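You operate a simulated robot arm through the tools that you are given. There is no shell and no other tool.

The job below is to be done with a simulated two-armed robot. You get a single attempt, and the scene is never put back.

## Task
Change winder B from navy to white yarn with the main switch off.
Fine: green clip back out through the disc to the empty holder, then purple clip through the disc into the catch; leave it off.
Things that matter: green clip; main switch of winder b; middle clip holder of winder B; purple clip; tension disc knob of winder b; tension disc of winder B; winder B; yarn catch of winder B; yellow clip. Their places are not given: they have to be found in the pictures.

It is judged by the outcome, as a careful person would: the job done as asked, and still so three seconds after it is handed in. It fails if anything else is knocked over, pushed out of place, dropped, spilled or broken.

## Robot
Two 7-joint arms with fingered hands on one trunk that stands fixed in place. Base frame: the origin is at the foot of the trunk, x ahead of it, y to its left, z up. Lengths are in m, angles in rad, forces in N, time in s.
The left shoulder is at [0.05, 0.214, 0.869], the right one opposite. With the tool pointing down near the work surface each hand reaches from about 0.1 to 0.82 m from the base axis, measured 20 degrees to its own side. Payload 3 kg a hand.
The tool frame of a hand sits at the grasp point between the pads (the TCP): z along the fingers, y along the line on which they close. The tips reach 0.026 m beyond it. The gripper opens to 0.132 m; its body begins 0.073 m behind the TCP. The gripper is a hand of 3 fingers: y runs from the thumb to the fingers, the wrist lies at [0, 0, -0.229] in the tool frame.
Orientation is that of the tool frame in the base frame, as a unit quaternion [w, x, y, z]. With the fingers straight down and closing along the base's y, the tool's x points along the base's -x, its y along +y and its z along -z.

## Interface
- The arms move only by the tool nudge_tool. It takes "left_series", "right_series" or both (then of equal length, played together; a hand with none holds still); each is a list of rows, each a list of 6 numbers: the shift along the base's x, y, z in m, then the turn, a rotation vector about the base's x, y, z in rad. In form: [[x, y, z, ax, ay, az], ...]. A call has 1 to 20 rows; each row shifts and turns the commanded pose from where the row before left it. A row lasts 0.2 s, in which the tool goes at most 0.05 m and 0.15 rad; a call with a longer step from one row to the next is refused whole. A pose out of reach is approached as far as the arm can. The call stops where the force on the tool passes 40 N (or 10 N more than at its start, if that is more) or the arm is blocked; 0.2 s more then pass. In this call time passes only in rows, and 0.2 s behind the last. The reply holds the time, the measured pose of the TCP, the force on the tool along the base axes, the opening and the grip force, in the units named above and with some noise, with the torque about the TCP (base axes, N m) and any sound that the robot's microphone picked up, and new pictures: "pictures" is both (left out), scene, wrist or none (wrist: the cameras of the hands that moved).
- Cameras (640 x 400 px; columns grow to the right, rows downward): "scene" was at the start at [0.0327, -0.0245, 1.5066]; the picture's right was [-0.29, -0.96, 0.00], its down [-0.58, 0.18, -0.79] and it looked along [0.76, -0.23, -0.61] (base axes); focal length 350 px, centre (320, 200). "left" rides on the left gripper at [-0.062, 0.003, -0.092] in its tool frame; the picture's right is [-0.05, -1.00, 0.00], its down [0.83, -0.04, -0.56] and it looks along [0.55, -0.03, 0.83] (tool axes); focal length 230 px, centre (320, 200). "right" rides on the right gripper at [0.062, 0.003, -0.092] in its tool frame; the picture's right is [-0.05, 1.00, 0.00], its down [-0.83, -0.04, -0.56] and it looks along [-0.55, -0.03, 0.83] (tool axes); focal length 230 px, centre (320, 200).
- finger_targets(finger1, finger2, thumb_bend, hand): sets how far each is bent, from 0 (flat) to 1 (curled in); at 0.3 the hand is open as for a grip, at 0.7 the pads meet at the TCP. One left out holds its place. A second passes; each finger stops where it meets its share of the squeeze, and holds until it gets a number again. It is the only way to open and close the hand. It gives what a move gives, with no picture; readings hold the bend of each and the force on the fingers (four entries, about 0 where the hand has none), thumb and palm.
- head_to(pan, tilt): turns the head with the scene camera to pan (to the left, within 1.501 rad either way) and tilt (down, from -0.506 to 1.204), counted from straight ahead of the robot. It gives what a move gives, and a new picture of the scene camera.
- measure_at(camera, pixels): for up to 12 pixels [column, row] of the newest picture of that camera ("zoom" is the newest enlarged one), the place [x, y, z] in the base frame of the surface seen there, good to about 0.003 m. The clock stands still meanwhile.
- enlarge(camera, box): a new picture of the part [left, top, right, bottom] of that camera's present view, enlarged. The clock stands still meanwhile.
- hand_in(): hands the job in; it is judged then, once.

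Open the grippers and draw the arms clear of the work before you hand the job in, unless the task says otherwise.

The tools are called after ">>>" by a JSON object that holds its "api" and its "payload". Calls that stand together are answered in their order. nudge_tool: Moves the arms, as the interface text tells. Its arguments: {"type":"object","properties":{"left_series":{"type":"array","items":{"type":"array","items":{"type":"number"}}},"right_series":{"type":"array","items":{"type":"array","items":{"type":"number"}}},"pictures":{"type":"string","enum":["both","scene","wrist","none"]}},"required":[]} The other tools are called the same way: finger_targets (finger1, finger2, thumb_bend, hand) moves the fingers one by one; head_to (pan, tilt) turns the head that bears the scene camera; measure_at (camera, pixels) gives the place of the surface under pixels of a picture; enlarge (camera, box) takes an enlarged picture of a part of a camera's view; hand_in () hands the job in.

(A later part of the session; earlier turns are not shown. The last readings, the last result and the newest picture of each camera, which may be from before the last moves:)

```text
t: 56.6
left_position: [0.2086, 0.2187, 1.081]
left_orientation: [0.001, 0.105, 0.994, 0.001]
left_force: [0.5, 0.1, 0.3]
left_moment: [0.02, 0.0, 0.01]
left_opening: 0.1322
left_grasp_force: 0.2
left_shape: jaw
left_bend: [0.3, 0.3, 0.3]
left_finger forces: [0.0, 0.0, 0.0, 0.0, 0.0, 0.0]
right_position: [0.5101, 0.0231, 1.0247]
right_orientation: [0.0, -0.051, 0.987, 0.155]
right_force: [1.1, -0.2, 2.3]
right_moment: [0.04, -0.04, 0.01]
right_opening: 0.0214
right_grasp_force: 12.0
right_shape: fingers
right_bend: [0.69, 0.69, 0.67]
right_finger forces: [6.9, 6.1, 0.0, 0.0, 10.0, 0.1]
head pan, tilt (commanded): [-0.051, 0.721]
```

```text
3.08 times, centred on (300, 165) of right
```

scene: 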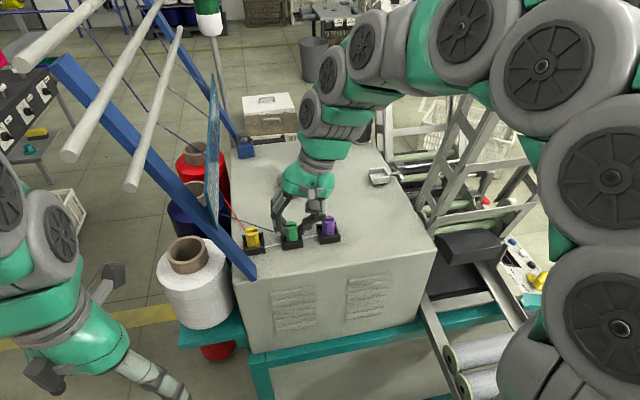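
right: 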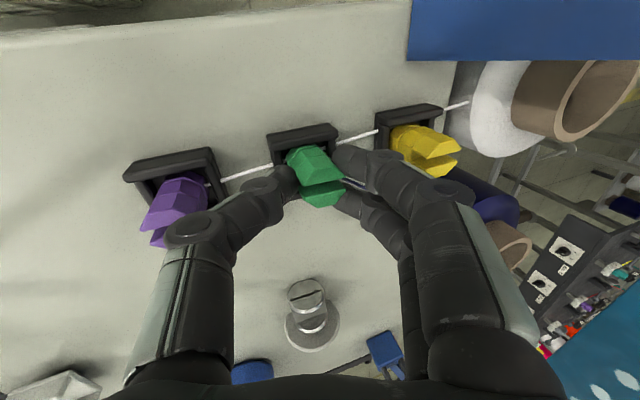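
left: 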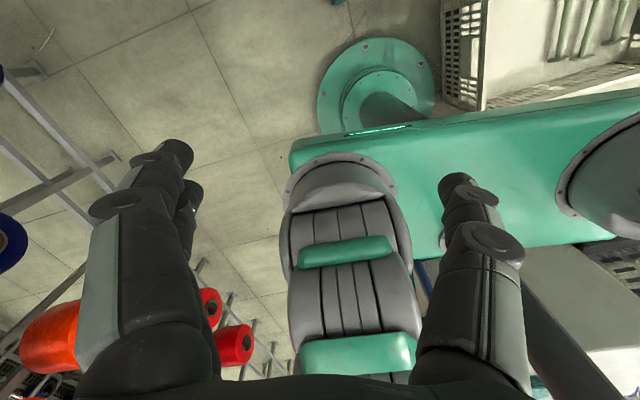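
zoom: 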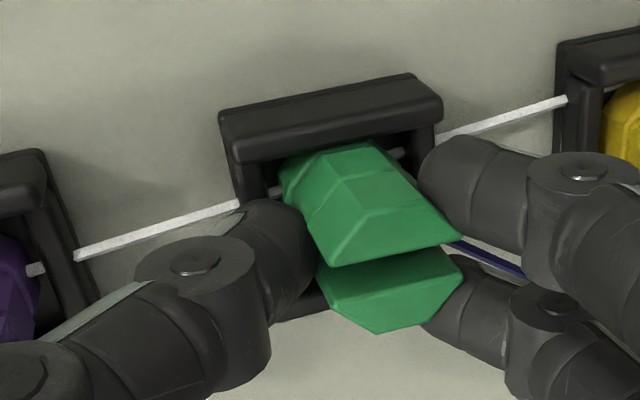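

The clip has touched the holder floor (2.3 N). I open the fingers slightly to release it.

>>> {"api": "finger_targets", "payload": {"hand": "right", "finger1": 0.58, "finger2": 0.58, "thumb_bend": 0.55}}

>>> {"api": "enlarge", "payload": {"camera": "scene", "box": [245, 175, 341, 260]}}

>>> {"api": "enlarge", "payload": {"camera": "right", "box": [220, 100, 380, 230]}}

```text
t: 57.6
left_position: [0.2078, 0.2181, 1.0799]
left_orientation: [0.0, 0.105, 0.995, 0.0]
left_force: [-0.2, -0.4, -0.2]
left_moment: [0.02, 0.01, 0.0]
left_opening: 0.132
left_grasp_force: 0.1
left_shape: jaw
left_bend: [0.3, 0.3, 0.3]
left_finger forces: [0.1, 0.0, 0.0, 0.0, 0.0, 0.0]
right_position: [0.5092, 0.022, 1.024]
right_orientation: [-0.001, -0.051, 0.987, 0.155]
right_force: [0.2, 1.2, -0.4]
right_moment: [0.01, 0.0, -0.02]
right_opening: 0.047
right_grasp_force: 0.0
right_shape: fingers
right_bend: [0.57, 0.57, 0.55]
right_finger forces: [0.1, 0.1, 0.0, 0.1, 0.0, 0.0]
head pan, tilt (commanded): [-0.051, 0.721]
```

```text
4.71 times, centred on (293, 218) of scene
```

zoom: 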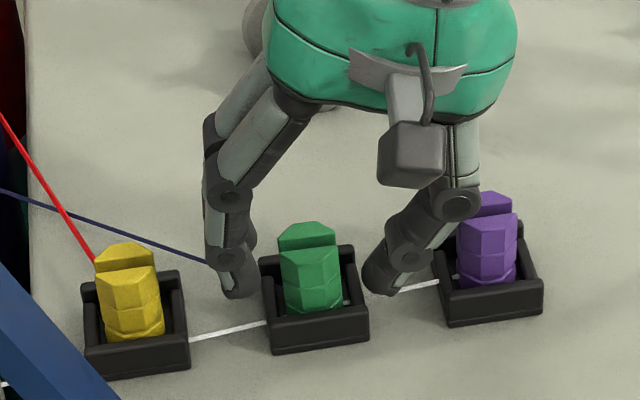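

```text
3.08 times, centred on (300, 165) of right
```

zoom: 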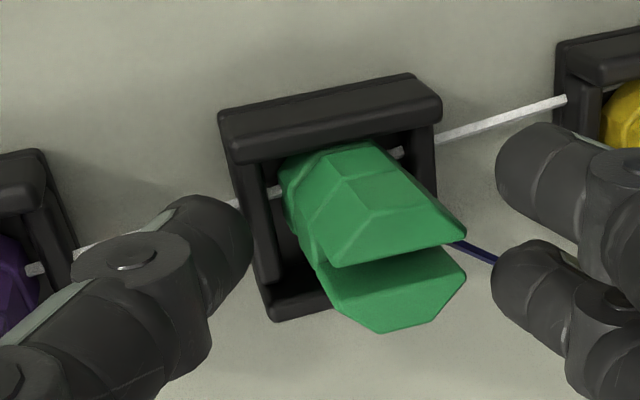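

The green clip stands upright, released in the middle holder. I raise the hand straight up, away from all three clips.

>>> {"api": "nudge_tool", "payload": {"right_series": [[0, 0, 0.015, 0, 0, 0], [0, 0, 0.025, 0, 0, 0], [0, 0, 0.03, 0, 0, 0], [0, 0, 0.03, 0, 0, 0]], "pictures": "both"}}

>>> {"api": "enlarge", "payload": {"camera": "scene", "box": [215, 160, 345, 265]}}

>>> {"api": "enlarge", "payload": {"camera": "right", "box": [140, 60, 440, 230]}}

```text
t: 58.6
left_position: [0.2067, 0.2199, 1.0803]
left_orientation: [0.0, 0.105, 0.995, 0.0]
left_force: [0.3, -0.2, -0.1]
left_moment: [-0.03, -0.01, -0.02]
left_opening: 0.1318
left_grasp_force: 0.1
left_shape: jaw
left_bend: [0.3, 0.3, 0.3]
left_finger forces: [0.1, 0.0, 0.0, 0.0, 0.0, 0.0]
right_position: [0.51, 0.023, 1.1255]
right_orientation: [0.001, -0.05, 0.987, 0.155]
right_force: [0.3, 0.2, 0.2]
right_moment: [0.0, 0.01, 0.05]
right_opening: 0.0474
right_grasp_force: 0.1
right_shape: fingers
right_bend: [0.57, 0.57, 0.55]
right_finger forces: [0.0, 0.0, 0.0, 0.1, 0.0, 0.0]
head pan, tilt (commanded): [-0.051, 0.721]
```

scene: 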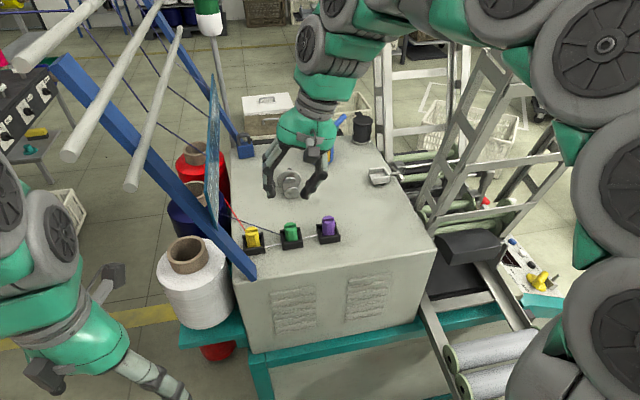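
right: 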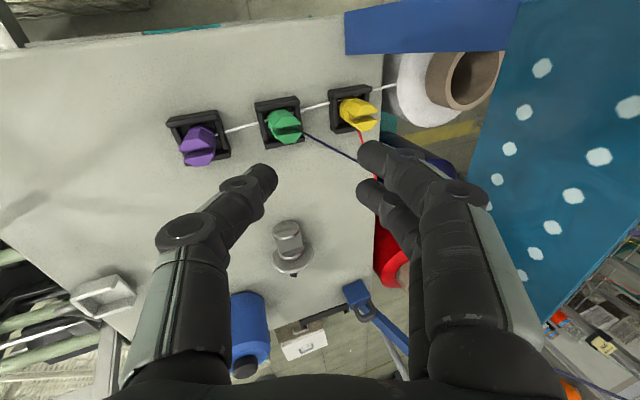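

```text
3.81 times, centred on (280, 212) of scene
```

zoom: 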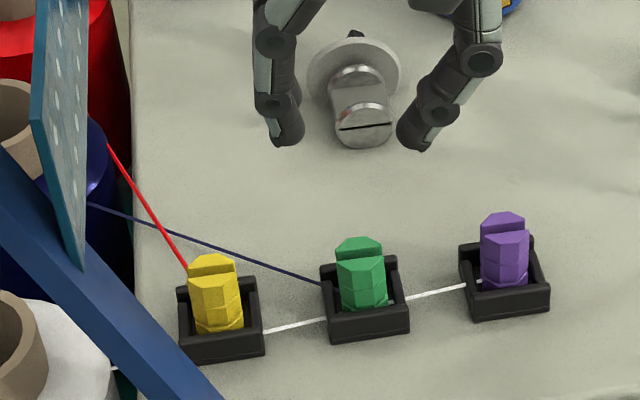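

```text
2.13 times, centred on (290, 145) of right
```

zoom: 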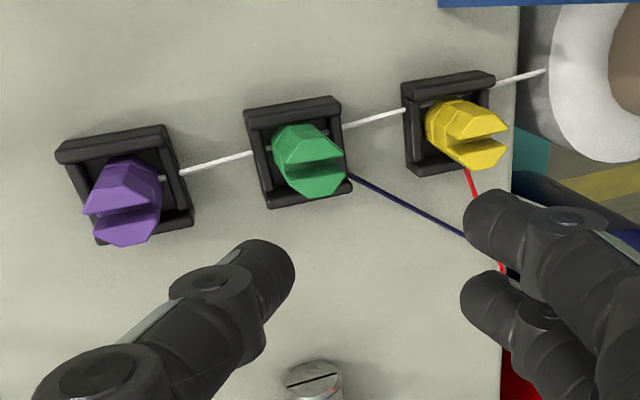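

Green is properly seated and all three clips stand upright. Now I turn the hand's lean back (about -x) and move it above the purple clip near (0.522,-0.045).

>>> {"api": "nudge_tool", "payload": {"right_series": [[0.004, -0.014, 0.005, -0.145, 0, 0], [0.004, -0.014, 0, -0.145, 0, 0], [0.004, -0.014, -0.01, -0.145, 0, 0], [0.003, -0.013, -0.01, 0, 0, 0]], "pictures": "both"}}

>>> {"api": "enlarge", "payload": {"camera": "right", "box": [230, 70, 430, 220]}}

```text
t: 59.6
left_position: [0.2075, 0.2195, 1.0798]
left_orientation: [0.0, 0.104, 0.995, 0.0]
left_force: [-0.8, -0.3, -0.6]
left_moment: [-0.01, 0.03, -0.01]
left_opening: 0.132
left_grasp_force: 0.0
left_shape: jaw
left_bend: [0.3, 0.3, 0.3]
left_finger forces: [0.1, 0.0, 0.0, 0.1, 0.0, 0.0]
right_position: [0.5251, -0.0321, 1.1099]
right_orientation: [-0.012, -0.049, 0.997, -0.062]
right_force: [0.2, -0.1, 0.0]
right_moment: [-0.02, -0.06, 0.0]
right_opening: 0.0472
right_grasp_force: 0.1
right_shape: fingers
right_bend: [0.57, 0.57, 0.55]
right_finger forces: [0.0, 0.0, 0.0, 0.0, 0.0, 0.0]
head pan, tilt (commanded): [-0.051, 0.721]
```

scene: 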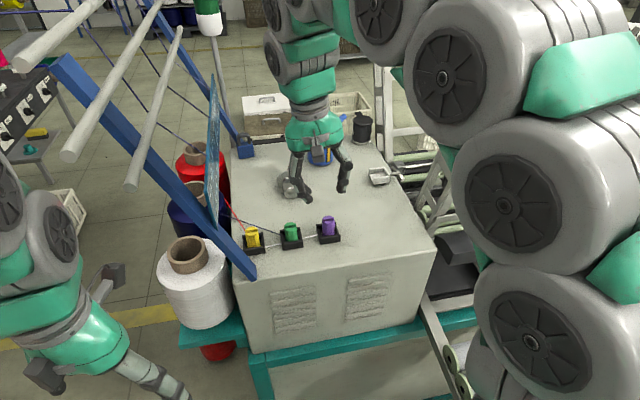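
right: 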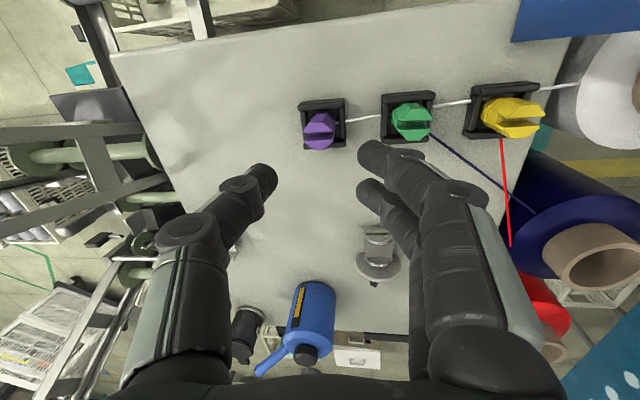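

```text
2.67 times, centred on (330, 145) of right
```

zoom: 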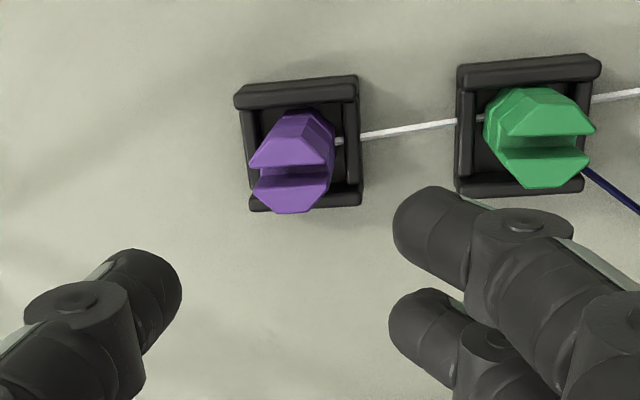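

The purple clip appears at (319,135), on the tool axis. I measure its faces and holder.

>>> {"api": "measure_at", "payload": {"camera": "zoom", "pixels": [[292, 155], [295, 190], [255, 162], [330, 160], [258, 190], [330, 185], [305, 122], [292, 208], [300, 90], [245, 140], [352, 150], [300, 200]]}}

```text
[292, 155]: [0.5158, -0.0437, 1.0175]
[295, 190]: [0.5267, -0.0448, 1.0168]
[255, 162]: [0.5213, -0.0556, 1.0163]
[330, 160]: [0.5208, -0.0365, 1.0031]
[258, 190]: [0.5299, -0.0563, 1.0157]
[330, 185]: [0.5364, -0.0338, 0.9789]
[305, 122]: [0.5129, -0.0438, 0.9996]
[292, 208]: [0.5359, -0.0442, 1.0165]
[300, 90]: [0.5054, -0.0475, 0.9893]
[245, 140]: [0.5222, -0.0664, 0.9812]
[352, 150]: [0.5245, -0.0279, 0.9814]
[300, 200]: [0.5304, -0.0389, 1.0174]
```

Purple's centre is (0.5245,-0.0455), top 1.017, holder rims 0.989. I descend to z≈1.045 and check finger positions.

>>> {"api": "nudge_tool", "payload": {"right_series": [[0, -0.003, -0.03, 0, 0, 0], [0, -0.003, -0.025, 0, 0, 0], [0, -0.003, -0.01, 0, 0, 0]], "pictures": "both"}}

>>> {"api": "enlarge", "payload": {"camera": "right", "box": [220, 100, 420, 240]}}

>>> {"api": "enlarge", "payload": {"camera": "scene", "box": [265, 150, 375, 255]}}

```text
t: 60.4
left_position: [0.2065, 0.2187, 1.081]
left_orientation: [0.001, 0.106, 0.994, 0.0]
left_force: [0.5, 0.8, -0.3]
left_moment: [0.0, -0.01, 0.03]
left_opening: 0.1321
left_grasp_force: 0.0
left_shape: jaw
left_bend: [0.3, 0.3, 0.3]
left_finger forces: [0.1, 0.0, 0.0, 0.0, 0.0, 0.0]
right_position: [0.5251, -0.0412, 1.0449]
right_orientation: [-0.011, -0.049, 0.997, -0.061]
right_force: [-0.1, 0.1, 1.2]
right_moment: [-0.01, 0.03, 0.0]
right_opening: 0.0473
right_grasp_force: 0.1
right_shape: fingers
right_bend: [0.57, 0.57, 0.55]
right_finger forces: [0.0, 0.0, 0.0, 0.1, 0.0, 0.0]
head pan, tilt (commanded): [-0.051, 0.721]
```

scene: 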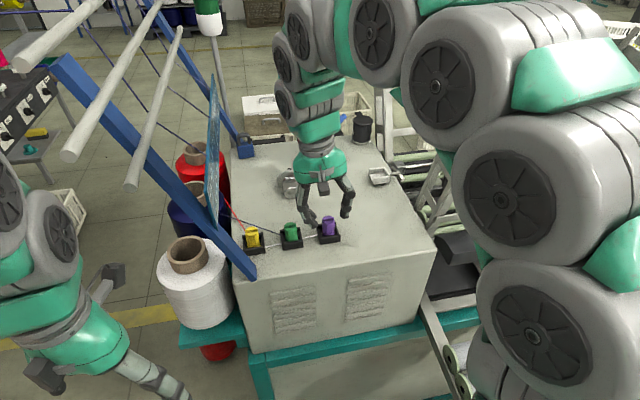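
right: 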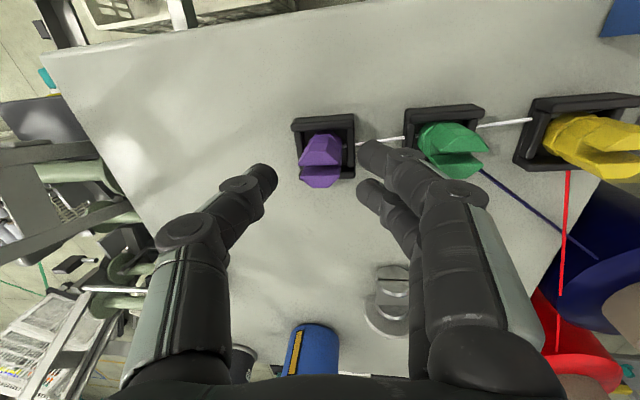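

```text
2.86 times, centred on (320, 170) of right
```

zoom: 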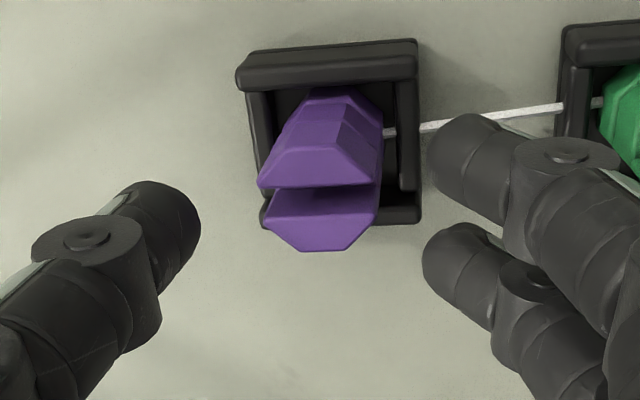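

```text
3.81 times, centred on (320, 202) of scene
```

zoom: 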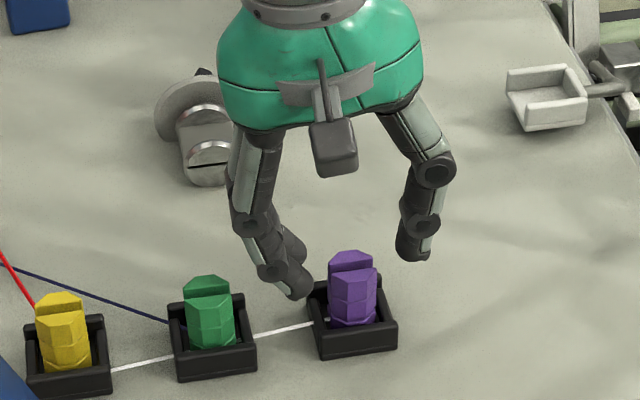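

The slot centre lies ~3 mm nearer the robot than the tool axis, and the fingers are nearly centred. I correct by (-0.002,+0.0015) and descend to z≈1.023.

>>> {"api": "nudge_tool", "payload": {"right_series": [[-0.002, 0.0015, -0.01, 0, 0, 0], [0, 0, -0.012, 0, 0, 0]], "pictures": "wrist"}}

>>> {"api": "enlarge", "payload": {"camera": "right", "box": [220, 120, 420, 240]}}

>>> {"api": "enlarge", "payload": {"camera": "scene", "box": [265, 150, 375, 255]}}

```text
t: 61.0
left_position: [0.2086, 0.2188, 1.0802]
left_orientation: [0.0, 0.104, 0.995, 0.0]
left_force: [-0.4, -0.2, -0.4]
left_moment: [0.0, 0.02, 0.02]
left_opening: 0.1317
left_grasp_force: 0.0
left_shape: jaw
left_bend: [0.3, 0.3, 0.3]
left_finger forces: [0.1, 0.0, 0.0, 0.1, 0.0, 0.0]
right_position: [0.5227, -0.0395, 1.0226]
right_orientation: [-0.011, -0.049, 0.997, -0.062]
right_force: [-0.4, -0.5, 0.2]
right_moment: [-0.01, 0.0, 0.0]
right_opening: 0.0474
right_grasp_force: 0.0
right_shape: fingers
right_bend: [0.57, 0.57, 0.55]
right_finger forces: [0.1, 0.0, 0.1, 0.0, 0.0, 0.1]
head pan, tilt (commanded): [-0.051, 0.721]
```

right: 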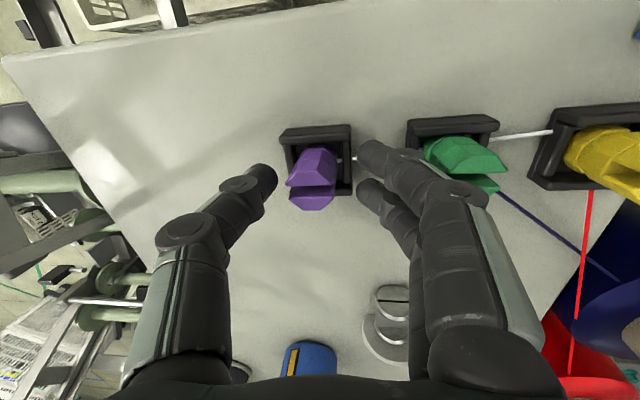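

```text
3.20 times, centred on (320, 180) of right
```

zoom: 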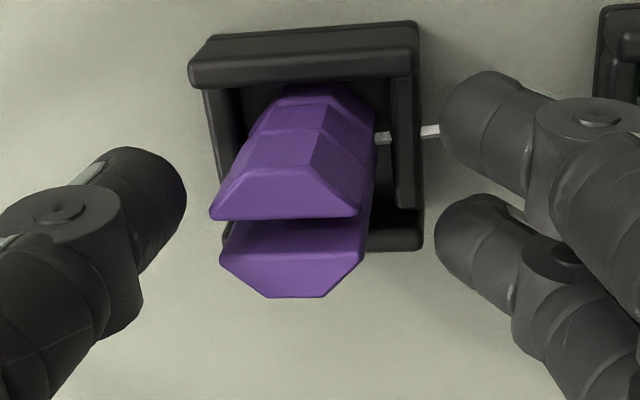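

```text
3.81 times, centred on (320, 202) of scene
```

zoom: 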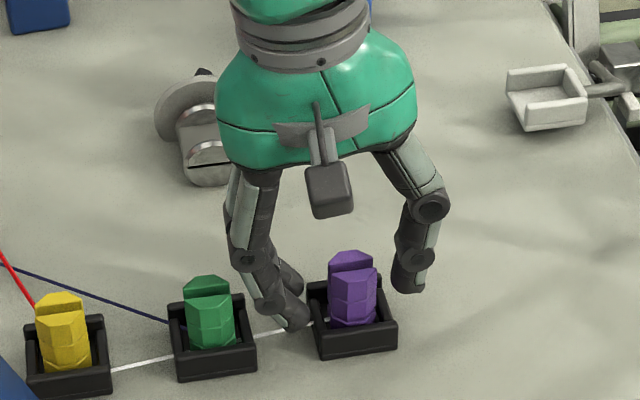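

The clip is about 3 mm to the -y side of the finger midpoint, so I shift -3 mm in y and close the fingers.

>>> {"api": "nudge_tool", "payload": {"right_series": [[0, -0.003, 0, 0, 0, 0]], "pictures": "none"}}

>>> {"api": "finger_targets", "payload": {"hand": "right", "finger1": 0.74, "finger2": 0.74, "thumb_bend": 0.74}}

>>> {"api": "enlarge", "payload": {"camera": "right", "box": [220, 120, 420, 240]}}

>>> {"api": "enlarge", "payload": {"camera": "scene", "box": [265, 150, 375, 255]}}

```text
t: 61.4
left_position: [0.2084, 0.219, 1.08]
left_orientation: [0.001, 0.105, 0.994, 0.0]
left_force: [0.1, -0.2, 0.4]
left_moment: [-0.01, 0.02, -0.01]
left_opening: 0.1318
left_grasp_force: 0.0
left_shape: jaw
left_bend: [0.3, 0.3, 0.3]
left_finger forces: [0.0, 0.0, 0.1, 0.0, 0.0, 0.0]
right_position: [0.5233, -0.0425, 1.0235]
right_orientation: [-0.01, -0.05, 0.997, -0.062]
right_force: [-0.5, 0.7, -0.5]
right_moment: [0.0, 0.0, 0.0]
right_opening: 0.0474
right_grasp_force: 0.2
right_shape: fingers
right_bend: [0.57, 0.57, 0.55]
right_finger forces: [0.0, 0.0, 0.1, 0.0, 0.1, 0.0]
head pan, tilt (commanded): [-0.051, 0.721]
```

```text
t: 62.4
left_position: [0.2079, 0.2188, 1.081]
left_orientation: [-0.001, 0.104, 0.995, 0.0]
left_force: [0.4, -0.3, 0.7]
left_moment: [-0.02, -0.03, 0.0]
left_opening: 0.1319
left_grasp_force: 0.1
left_shape: jaw
left_bend: [0.3, 0.3, 0.3]
left_finger forces: [0.1, 0.1, 0.0, 0.0, 0.0, 0.1]
right_position: [0.5234, -0.0428, 1.0235]
right_orientation: [-0.012, -0.048, 0.997, -0.062]
right_force: [0.4, -0.3, -1.1]
right_moment: [-0.05, -0.01, 0.05]
right_opening: 0.0186
right_grasp_force: 14.1
right_shape: fingers
right_bend: [0.71, 0.71, 0.67]
right_finger forces: [6.8, 7.2, 0.0, 0.0, 14.4, 0.0]
head pan, tilt (commanded): [-0.051, 0.721]
```

```text
3.20 times, centred on (320, 180) of right
```

zoom: 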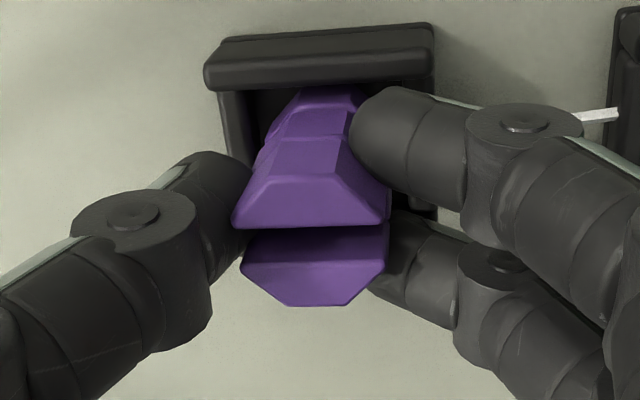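

```text
3.81 times, centred on (320, 202) of scene
```

zoom: 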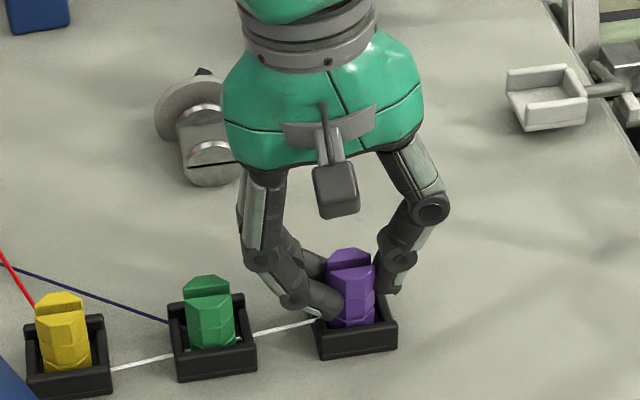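

The grip is balanced (14 N each side). I lift the purple clip straight up 4 cm, then forward in front of the knob.

>>> {"api": "nudge_tool", "payload": {"right_series": [[0, 0, 0.006, 0, 0, 0], [0, 0, 0.01, 0, 0, 0], [0, 0, 0.012, 0, 0, 0], [0, 0, 0.012, 0, 0, 0], [0.03, 0, 0, 0, 0, 0], [0.03, 0, 0, 0, 0, 0]], "pictures": "both"}}

>>> {"api": "enlarge", "payload": {"camera": "scene", "box": [245, 130, 375, 255]}}

```text
t: 63.8
left_position: [0.2076, 0.2192, 1.0804]
left_orientation: [0.0, 0.105, 0.995, 0.0]
left_force: [-0.4, 0.1, 0.1]
left_moment: [0.01, 0.06, -0.03]
left_opening: 0.1318
left_grasp_force: 0.1
left_shape: jaw
left_bend: [0.3, 0.3, 0.3]
left_finger forces: [0.0, 0.1, 0.0, 0.1, 0.0, 0.0]
right_position: [0.5831, -0.0432, 1.0621]
right_orientation: [-0.011, -0.049, 0.997, -0.062]
right_force: [0.2, 0.1, 0.1]
right_moment: [0.01, 0.0, 0.01]
right_opening: 0.0185
right_grasp_force: 14.8
right_shape: fingers
right_bend: [0.71, 0.71, 0.67]
right_finger forces: [7.6, 8.1, 0.0, 0.0, 14.1, 0.0]
head pan, tilt (commanded): [-0.051, 0.721]
```

scene: 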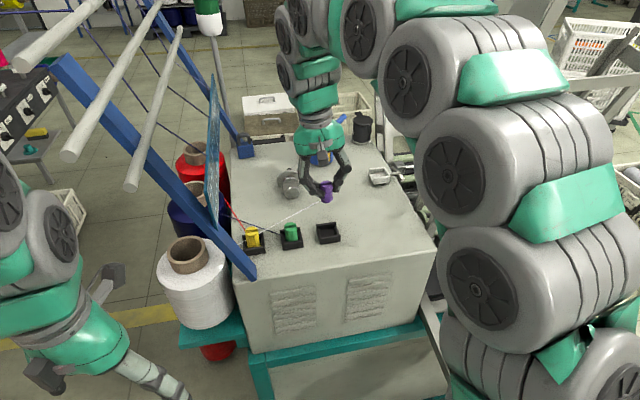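
right: 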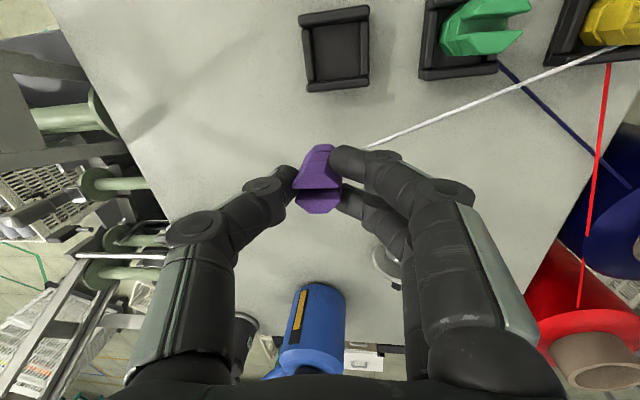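

```text
3.20 times, centred on (310, 192) of scene
```

zoom: 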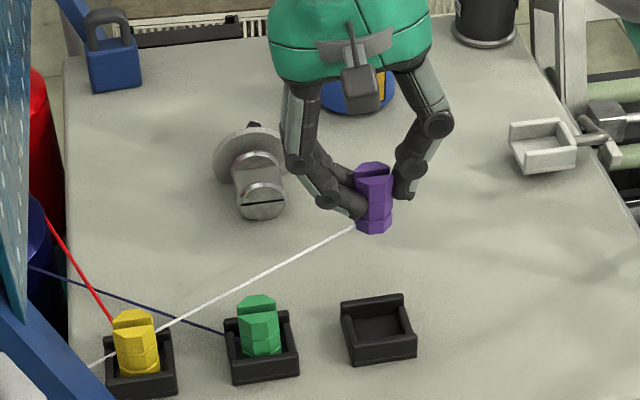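

The purple clip is free and upright with the white yarn trailing. I carry it across in front of the knob to the left side.

>>> {"api": "nudge_tool", "payload": {"right_series": [[0, 0.025, 0, 0, 0, 0], [0, 0.025, 0, 0, 0, 0], [0, 0.025, 0, 0, 0, 0], [0.0, 0.025, 0, 0, 0, 0], [0.015, 0.025, 0, 0, 0, 0], [0.025, 0.005, 0, 0, 0, 0], [0.025, 0, 0, 0, 0, 0]], "pictures": "both"}}

>>> {"api": "enlarge", "payload": {"camera": "scene", "box": [205, 100, 335, 220]}}

>>> {"api": "enlarge", "payload": {"camera": "right", "box": [200, 80, 400, 230]}}

```text
t: 65.4
left_position: [0.2084, 0.2198, 1.0824]
left_orientation: [0.001, 0.104, 0.995, 0.0]
left_force: [0.2, -0.5, -0.9]
left_moment: [-0.02, 0.01, 0.0]
left_opening: 0.1317
left_grasp_force: 0.0
left_shape: jaw
left_bend: [0.3, 0.3, 0.3]
left_finger forces: [0.0, 0.0, 0.1, 0.0, 0.1, 0.0]
right_position: [0.6474, 0.0888, 1.064]
right_orientation: [-0.011, -0.049, 0.997, -0.062]
right_force: [0.1, 0.4, 0.4]
right_moment: [-0.02, 0.0, -0.04]
right_opening: 0.0182
right_grasp_force: 15.3
right_shape: fingers
right_bend: [0.71, 0.71, 0.67]
right_finger forces: [8.0, 8.5, 0.0, 0.0, 14.1, 0.1]
head pan, tilt (commanded): [-0.051, 0.721]
```

scene: 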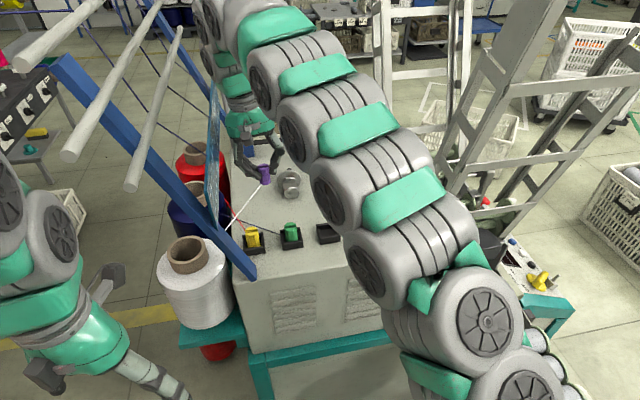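
right: 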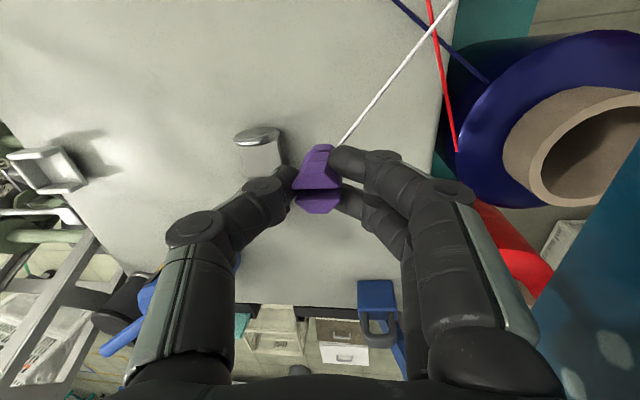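

```text
3.33 times, centred on (270, 160) of scene
```

zoom: 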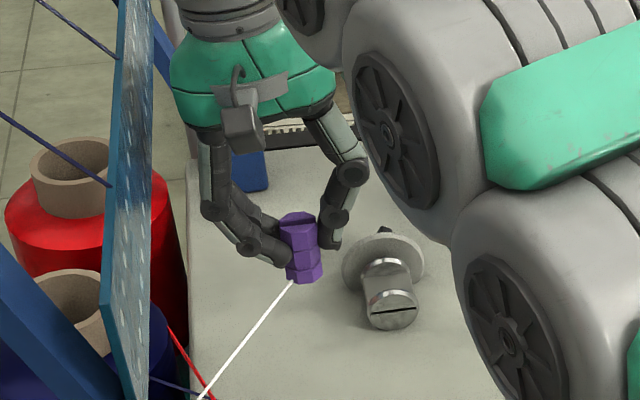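

```text
2.67 times, centred on (300, 155) of right
```

zoom: 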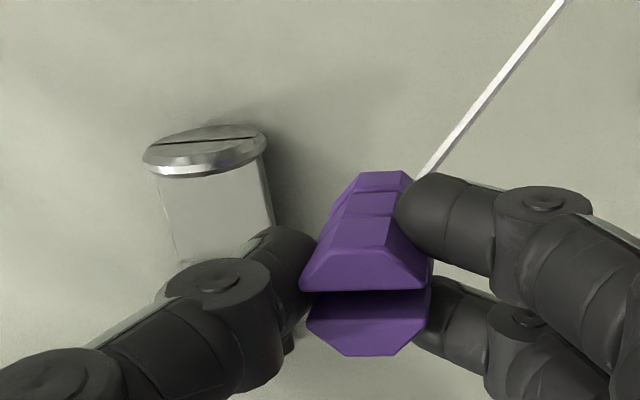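

The purple clip is left of the knob. I measure its faces and base relative to the TCP [0.647,0.089,1.064].

>>> {"api": "measure_at", "payload": {"camera": "zoom", "pixels": [[362, 270], [370, 320], [310, 285], [425, 285], [362, 240], [365, 205], [385, 180], [365, 345], [205, 165], [215, 200], [230, 235], [175, 255]]}}

>>> {"api": "enlarge", "payload": {"camera": "scene", "box": [240, 140, 304, 200]}}

>>> {"api": "measure_at", "payload": {"camera": "zoom", "pixels": [[250, 300], [220, 292], [285, 290], [245, 250], [245, 200], [215, 250], [280, 240], [245, 165], [210, 180], [278, 170]]}}

```text
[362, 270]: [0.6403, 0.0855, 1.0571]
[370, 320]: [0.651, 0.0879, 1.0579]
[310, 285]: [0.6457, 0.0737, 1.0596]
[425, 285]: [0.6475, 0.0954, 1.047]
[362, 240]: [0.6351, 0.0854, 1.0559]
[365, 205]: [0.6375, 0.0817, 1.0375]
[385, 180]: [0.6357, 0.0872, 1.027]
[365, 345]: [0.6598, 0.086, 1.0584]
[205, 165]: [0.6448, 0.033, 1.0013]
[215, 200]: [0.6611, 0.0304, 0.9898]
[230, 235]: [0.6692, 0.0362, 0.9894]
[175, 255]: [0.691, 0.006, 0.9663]
```

```text
6.67 times, centred on (272, 170) of scene
```

zoom: 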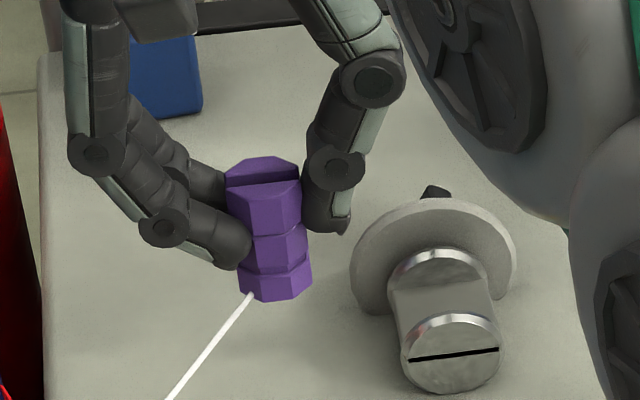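

```text
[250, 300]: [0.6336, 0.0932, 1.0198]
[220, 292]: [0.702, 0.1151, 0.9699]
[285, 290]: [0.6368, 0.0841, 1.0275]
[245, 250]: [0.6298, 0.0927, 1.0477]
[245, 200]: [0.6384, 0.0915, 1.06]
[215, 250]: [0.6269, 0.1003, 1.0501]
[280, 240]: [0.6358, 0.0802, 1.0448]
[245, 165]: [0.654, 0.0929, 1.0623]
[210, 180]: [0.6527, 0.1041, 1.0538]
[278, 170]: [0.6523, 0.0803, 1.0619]
```

The base is 0.0445 below TCP and the clip centre is ≈(TCP x, TCP y−0.003). I move it over the left half of the groove (clip centre y≈0.045), still above the caps.

>>> {"api": "nudge_tool", "payload": {"right_series": [[0.0076, -0.0204, 0, 0, 0, 0], [0.0076, -0.0204, 0, 0, 0, 0], [0, 0, -0.008, 0, 0, 0]], "pictures": "both"}}

>>> {"api": "enlarge", "payload": {"camera": "scene", "box": [250, 140, 314, 205]}}

>>> {"api": "measure_at", "payload": {"camera": "zoom", "pixels": [[270, 270], [250, 265], [300, 262], [270, 230], [270, 190], [250, 240], [300, 225], [330, 300], [300, 330], [330, 255], [370, 240], [310, 285]]}}

>>> {"api": "enlarge", "payload": {"camera": "right", "box": [220, 80, 420, 230]}}

```text
t: 66.2
left_position: [0.2085, 0.2192, 1.0813]
left_orientation: [0.0, 0.104, 0.995, 0.0]
left_force: [0.3, 0.1, -0.9]
left_moment: [-0.05, 0.03, -0.01]
left_opening: 0.1317
left_grasp_force: 0.1
left_shape: jaw
left_bend: [0.3, 0.3, 0.3]
left_finger forces: [0.0, 0.0, 0.1, 0.1, 0.1, 0.0]
right_position: [0.6627, 0.0465, 1.0562]
right_orientation: [-0.011, -0.05, 0.997, -0.062]
right_force: [0.4, 0.4, 0.6]
right_moment: [0.02, -0.01, -0.01]
right_opening: 0.0184
right_grasp_force: 15.4
right_shape: fingers
right_bend: [0.71, 0.71, 0.67]
right_finger forces: [8.1, 8.7, 0.0, 0.1, 14.1, 0.1]
head pan, tilt (commanded): [-0.051, 0.721]
```

scene: 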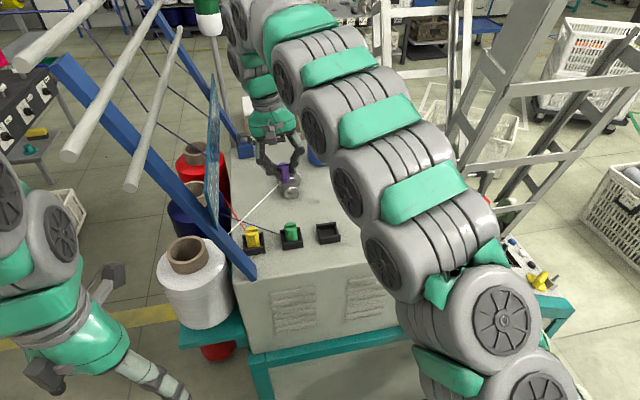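
right: 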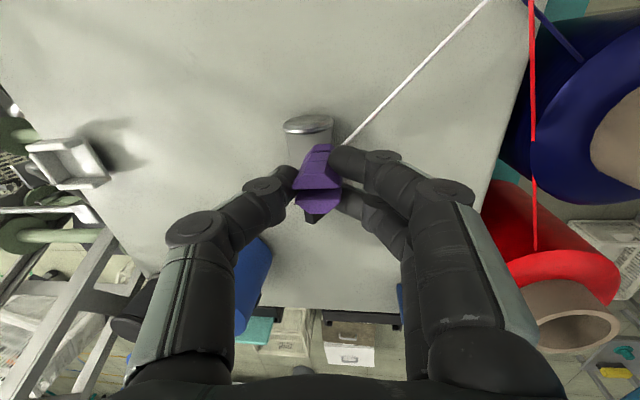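

```text
6.15 times, centred on (282, 172) of scene
```

zoom: 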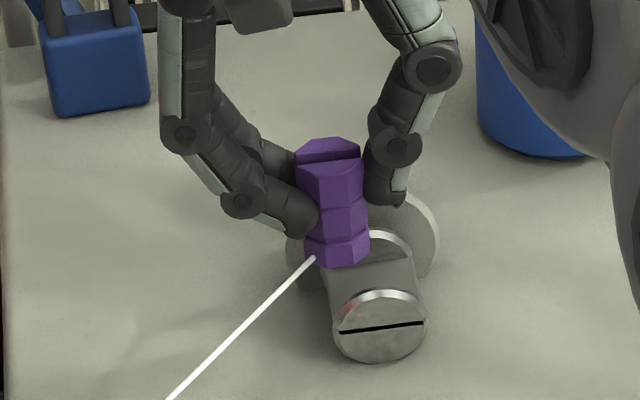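

```text
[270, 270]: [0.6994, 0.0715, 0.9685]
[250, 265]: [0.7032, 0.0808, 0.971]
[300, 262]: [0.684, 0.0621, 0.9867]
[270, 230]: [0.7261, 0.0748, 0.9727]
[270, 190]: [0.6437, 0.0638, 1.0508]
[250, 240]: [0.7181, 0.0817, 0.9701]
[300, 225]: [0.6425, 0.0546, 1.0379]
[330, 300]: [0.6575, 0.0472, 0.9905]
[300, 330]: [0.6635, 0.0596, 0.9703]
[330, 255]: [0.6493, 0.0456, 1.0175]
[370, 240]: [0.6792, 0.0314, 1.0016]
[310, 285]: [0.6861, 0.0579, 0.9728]
```

```text
2.67 times, centred on (320, 155) of right
```

zoom: 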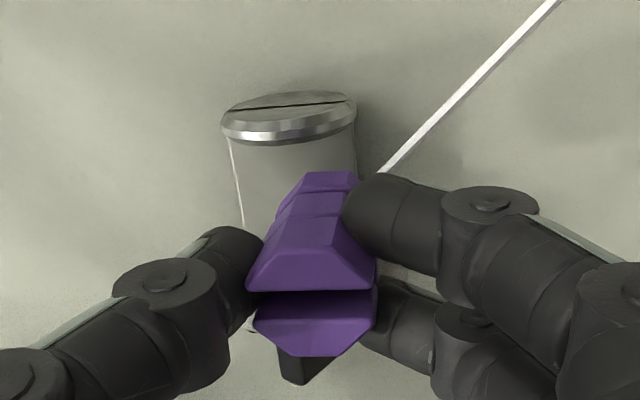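

I re-measure the clip's lower front face and edges in the scene zoom.

>>> {"api": "enlarge", "payload": {"camera": "scene", "box": [250, 140, 314, 205]}}

>>> {"api": "measure_at", "payload": {"camera": "zoom", "pixels": [[340, 262], [322, 258], [358, 256], [335, 245], [345, 225], [325, 185], [350, 180], [320, 150], [345, 148], [305, 250], [368, 250]]}}

```text
6.15 times, centred on (282, 172) of scene
```

zoom: 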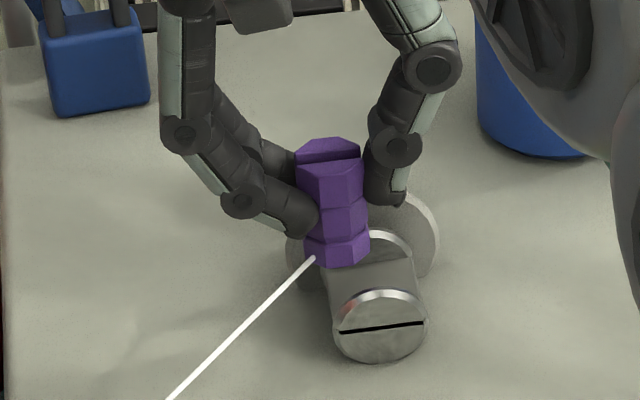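

```text
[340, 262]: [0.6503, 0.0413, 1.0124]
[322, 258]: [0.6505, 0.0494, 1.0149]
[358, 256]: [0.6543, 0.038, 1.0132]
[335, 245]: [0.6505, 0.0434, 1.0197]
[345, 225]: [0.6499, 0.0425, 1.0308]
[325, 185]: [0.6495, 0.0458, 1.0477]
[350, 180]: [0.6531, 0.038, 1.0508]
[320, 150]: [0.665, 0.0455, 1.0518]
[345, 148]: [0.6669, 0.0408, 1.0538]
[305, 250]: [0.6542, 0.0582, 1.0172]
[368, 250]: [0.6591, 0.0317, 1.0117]
```

The clip centre is at (0.662,0.045), base ≈1.012 – aligned with the groove. I lower into the groove to just above the floor.

>>> {"api": "nudge_tool", "payload": {"right_series": [[0, 0, -0.008, 0, 0, 0], [0, 0, -0.006, 0, 0, 0], [0, 0, -0.003, 0, 0, 0]], "pictures": "wrist"}}

>>> {"api": "enlarge", "payload": {"camera": "scene", "box": [250, 140, 314, 205]}}

```text
t: 67.0
left_position: [0.2075, 0.2184, 1.0808]
left_orientation: [0.0, 0.105, 0.995, 0.0]
left_force: [0.3, 0.1, -0.1]
left_moment: [0.06, -0.03, 0.0]
left_opening: 0.1318
left_grasp_force: 0.0
left_shape: jaw
left_bend: [0.3, 0.3, 0.3]
left_finger forces: [0.1, 0.1, 0.0, 0.1, 0.0, 0.0]
right_position: [0.6622, 0.0462, 1.0369]
right_orientation: [-0.012, -0.049, 0.997, -0.062]
right_force: [-0.4, -0.7, -1.4]
right_moment: [0.01, 0.02, -0.02]
right_opening: 0.0182
right_grasp_force: 15.6
right_shape: fingers
right_bend: [0.71, 0.71, 0.67]
right_finger forces: [8.2, 8.7, 0.1, 0.1, 14.1, 0.0]
head pan, tilt (commanded): [-0.051, 0.721]
```

right: 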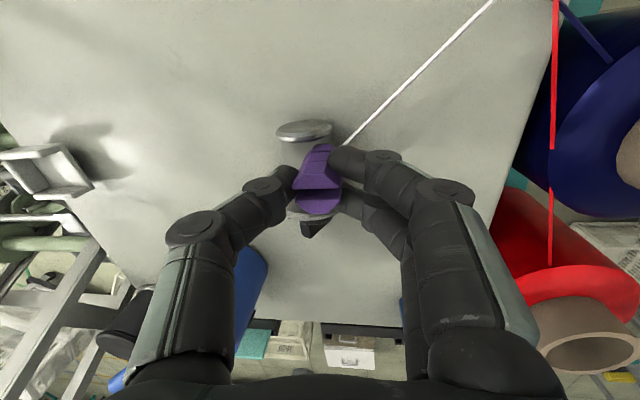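

```text
6.15 times, centred on (282, 172) of scene
```

zoom: 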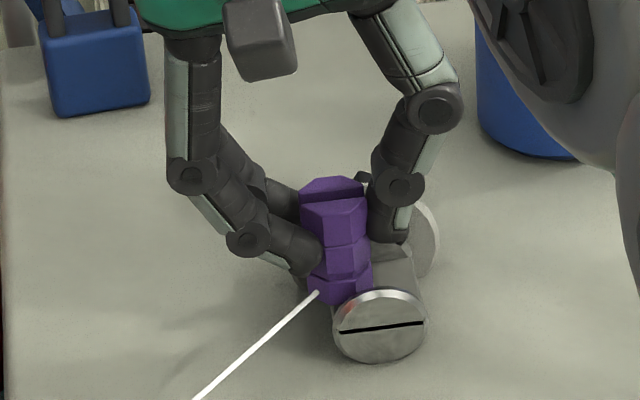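

No contact at z=1.0369. I lower another 2 mm gently and read the force.

>>> {"api": "nudge_tool", "payload": {"right_series": [[0, 0, -0.001, 0, 0, 0], [0, 0, -0.001, 0, 0, 0]], "pictures": "none"}}

```text
t: 67.6
left_position: [0.2081, 0.2195, 1.0807]
left_orientation: [0.0, 0.105, 0.994, 0.0]
left_force: [0.6, 0.3, -0.3]
left_moment: [0.03, -0.01, -0.01]
left_opening: 0.1316
left_grasp_force: 0.1
left_shape: jaw
left_bend: [0.3, 0.3, 0.3]
left_finger forces: [0.0, 0.0, 0.1, 0.0, 0.1, 0.1]
right_position: [0.6619, 0.046, 1.0355]
right_orientation: [-0.012, -0.049, 0.997, -0.062]
right_force: [-0.9, -0.2, 0.8]
right_moment: [-0.01, -0.02, 0.02]
right_opening: 0.0184
right_grasp_force: 15.9
right_shape: fingers
right_bend: [0.71, 0.71, 0.67]
right_finger forces: [8.3, 8.8, 0.0, 0.1, 14.3, 0.1]
head pan, tilt (commanded): [-0.051, 0.721]
```

No clear contact yet (0.8 N is within noise). I lower another 1.5 mm.

>>> {"api": "nudge_tool", "payload": {"right_series": [[0, 0, -0.0008, 0, 0, 0], [0, 0, -0.0007, 0, 0, 0]], "pictures": "none"}}

```text
t: 68.2
left_position: [0.2086, 0.2193, 1.0804]
left_orientation: [0.0, 0.105, 0.994, 0.0]
left_force: [0.8, -0.2, 0.1]
left_moment: [0.01, 0.0, -0.01]
left_opening: 0.1318
left_grasp_force: 0.1
left_shape: jaw
left_bend: [0.3, 0.3, 0.3]
left_finger forces: [0.0, 0.0, 0.1, 0.1, 0.0, 0.1]
right_position: [0.6633, 0.047, 1.0346]
right_orientation: [-0.011, -0.048, 0.997, -0.062]
right_force: [-0.7, -0.1, 9.5]
right_moment: [-0.07, -0.02, 0.02]
right_opening: 0.0183
right_grasp_force: 16.9
right_shape: fingers
right_bend: [0.71, 0.71, 0.67]
right_finger forces: [9.2, 10.1, 0.0, 0.0, 15.6, 0.0]
head pan, tilt (commanded): [-0.051, 0.721]
```

Contact (9.5 N) found at about z=1.0345. I raise 1.8 mm so the base just clears the floor, then slide right through the groove along its axis.

>>> {"api": "nudge_tool", "payload": {"right_series": [[0, 0, 0.0018, 0, 0, 0], [0.0011, -0.0096, 0, 0, 0, 0], [0.0011, -0.0096, 0, 0, 0, 0], [0.0011, -0.0096, 0, 0, 0, 0]], "pictures": "wrist"}}

>>> {"api": "enlarge", "payload": {"camera": "scene", "box": [255, 130, 335, 205]}}

```text
t: 69.2
left_position: [0.2086, 0.2191, 1.0806]
left_orientation: [0.0, 0.103, 0.995, 0.0]
left_force: [-0.9, 0.3, 0.2]
left_moment: [-0.05, 0.01, 0.01]
left_opening: 0.132
left_grasp_force: 0.0
left_shape: jaw
left_bend: [0.3, 0.3, 0.3]
left_finger forces: [0.0, 0.0, 0.0, 0.0, 0.1, 0.0]
right_position: [0.6664, 0.0168, 1.0359]
right_orientation: [-0.011, -0.048, 0.997, -0.063]
right_force: [-0.1, 0.2, 0.0]
right_moment: [-0.03, -0.01, -0.01]
right_opening: 0.0182
right_grasp_force: 15.3
right_shape: fingers
right_bend: [0.71, 0.71, 0.67]
right_finger forces: [8.3, 8.5, 0.1, 0.1, 13.6, 0.0]
head pan, tilt (commanded): [-0.051, 0.721]
```

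right: 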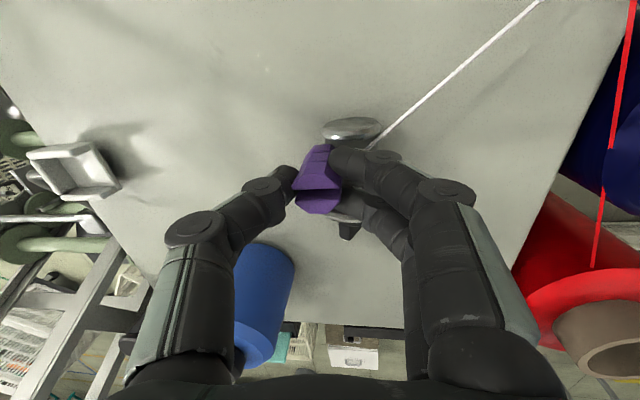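

```text
5.33 times, centred on (295, 168) of scene
```

zoom: 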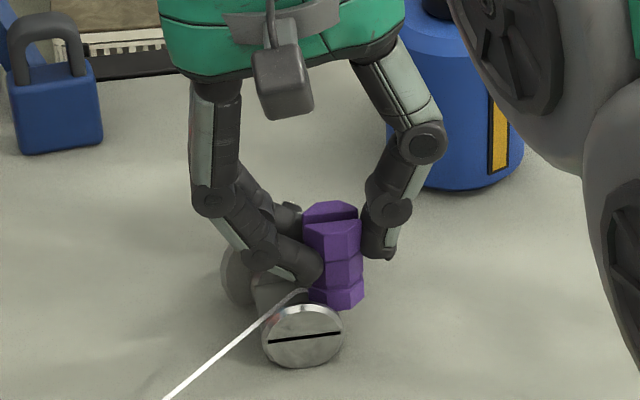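

No contact force and the clip is exiting the groove on the right. I continue right and look for the yarn's bend at the groove.

>>> {"api": "nudge_tool", "payload": {"right_series": [[0.0011, -0.0096, 0, 0, 0, 0], [0.0011, -0.0096, 0, 0, 0, 0], [0.0011, -0.0096, 0, 0, 0, 0], [0.0012, -0.012, 0, 0, 0, 0], [0.0012, -0.012, 0, 0, 0, 0]], "pictures": "both"}}

>>> {"api": "enlarge", "payload": {"camera": "scene", "box": [225, 130, 345, 235]}}

>>> {"api": "enlarge", "payload": {"camera": "right", "box": [270, 80, 470, 230]}}

```text
t: 70.4
left_position: [0.2092, 0.2197, 1.079]
left_orientation: [-0.001, 0.104, 0.995, 0.0]
left_force: [0.7, -0.4, -1.1]
left_moment: [0.0, -0.02, 0.0]
left_opening: 0.1317
left_grasp_force: 0.1
left_shape: jaw
left_bend: [0.3, 0.3, 0.3]
left_finger forces: [0.0, 0.0, 0.0, 0.0, 0.1, 0.1]
right_position: [0.6719, -0.0348, 1.0361]
right_orientation: [-0.01, -0.049, 0.997, -0.062]
right_force: [-0.5, -0.6, -0.5]
right_moment: [0.0, 0.0, 0.04]
right_opening: 0.0182
right_grasp_force: 14.7
right_shape: fingers
right_bend: [0.71, 0.71, 0.67]
right_finger forces: [8.4, 8.5, 0.0, 0.1, 13.5, 0.0]
head pan, tilt (commanded): [-0.051, 0.721]
```

scene: 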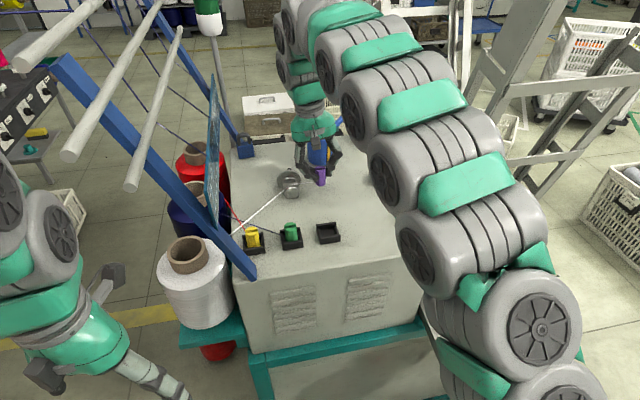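
right: 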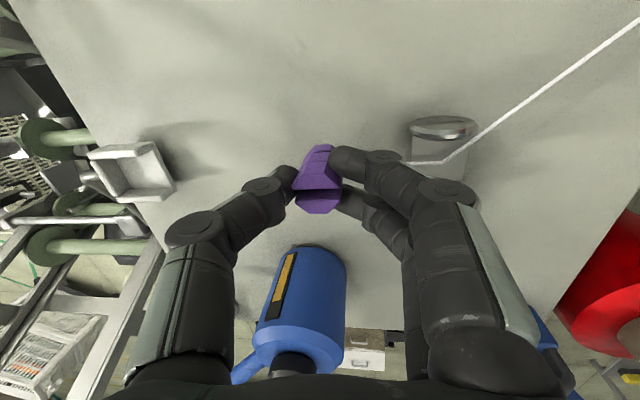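

```text
3.81 times, centred on (285, 182) of scene
```

zoom: 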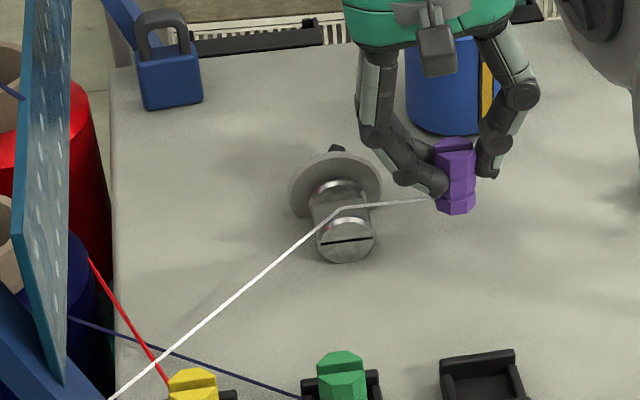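

```text
2.67 times, centred on (370, 155) of right
```

zoom: 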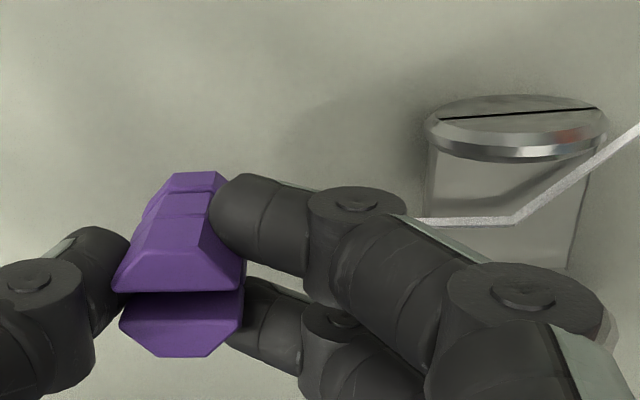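

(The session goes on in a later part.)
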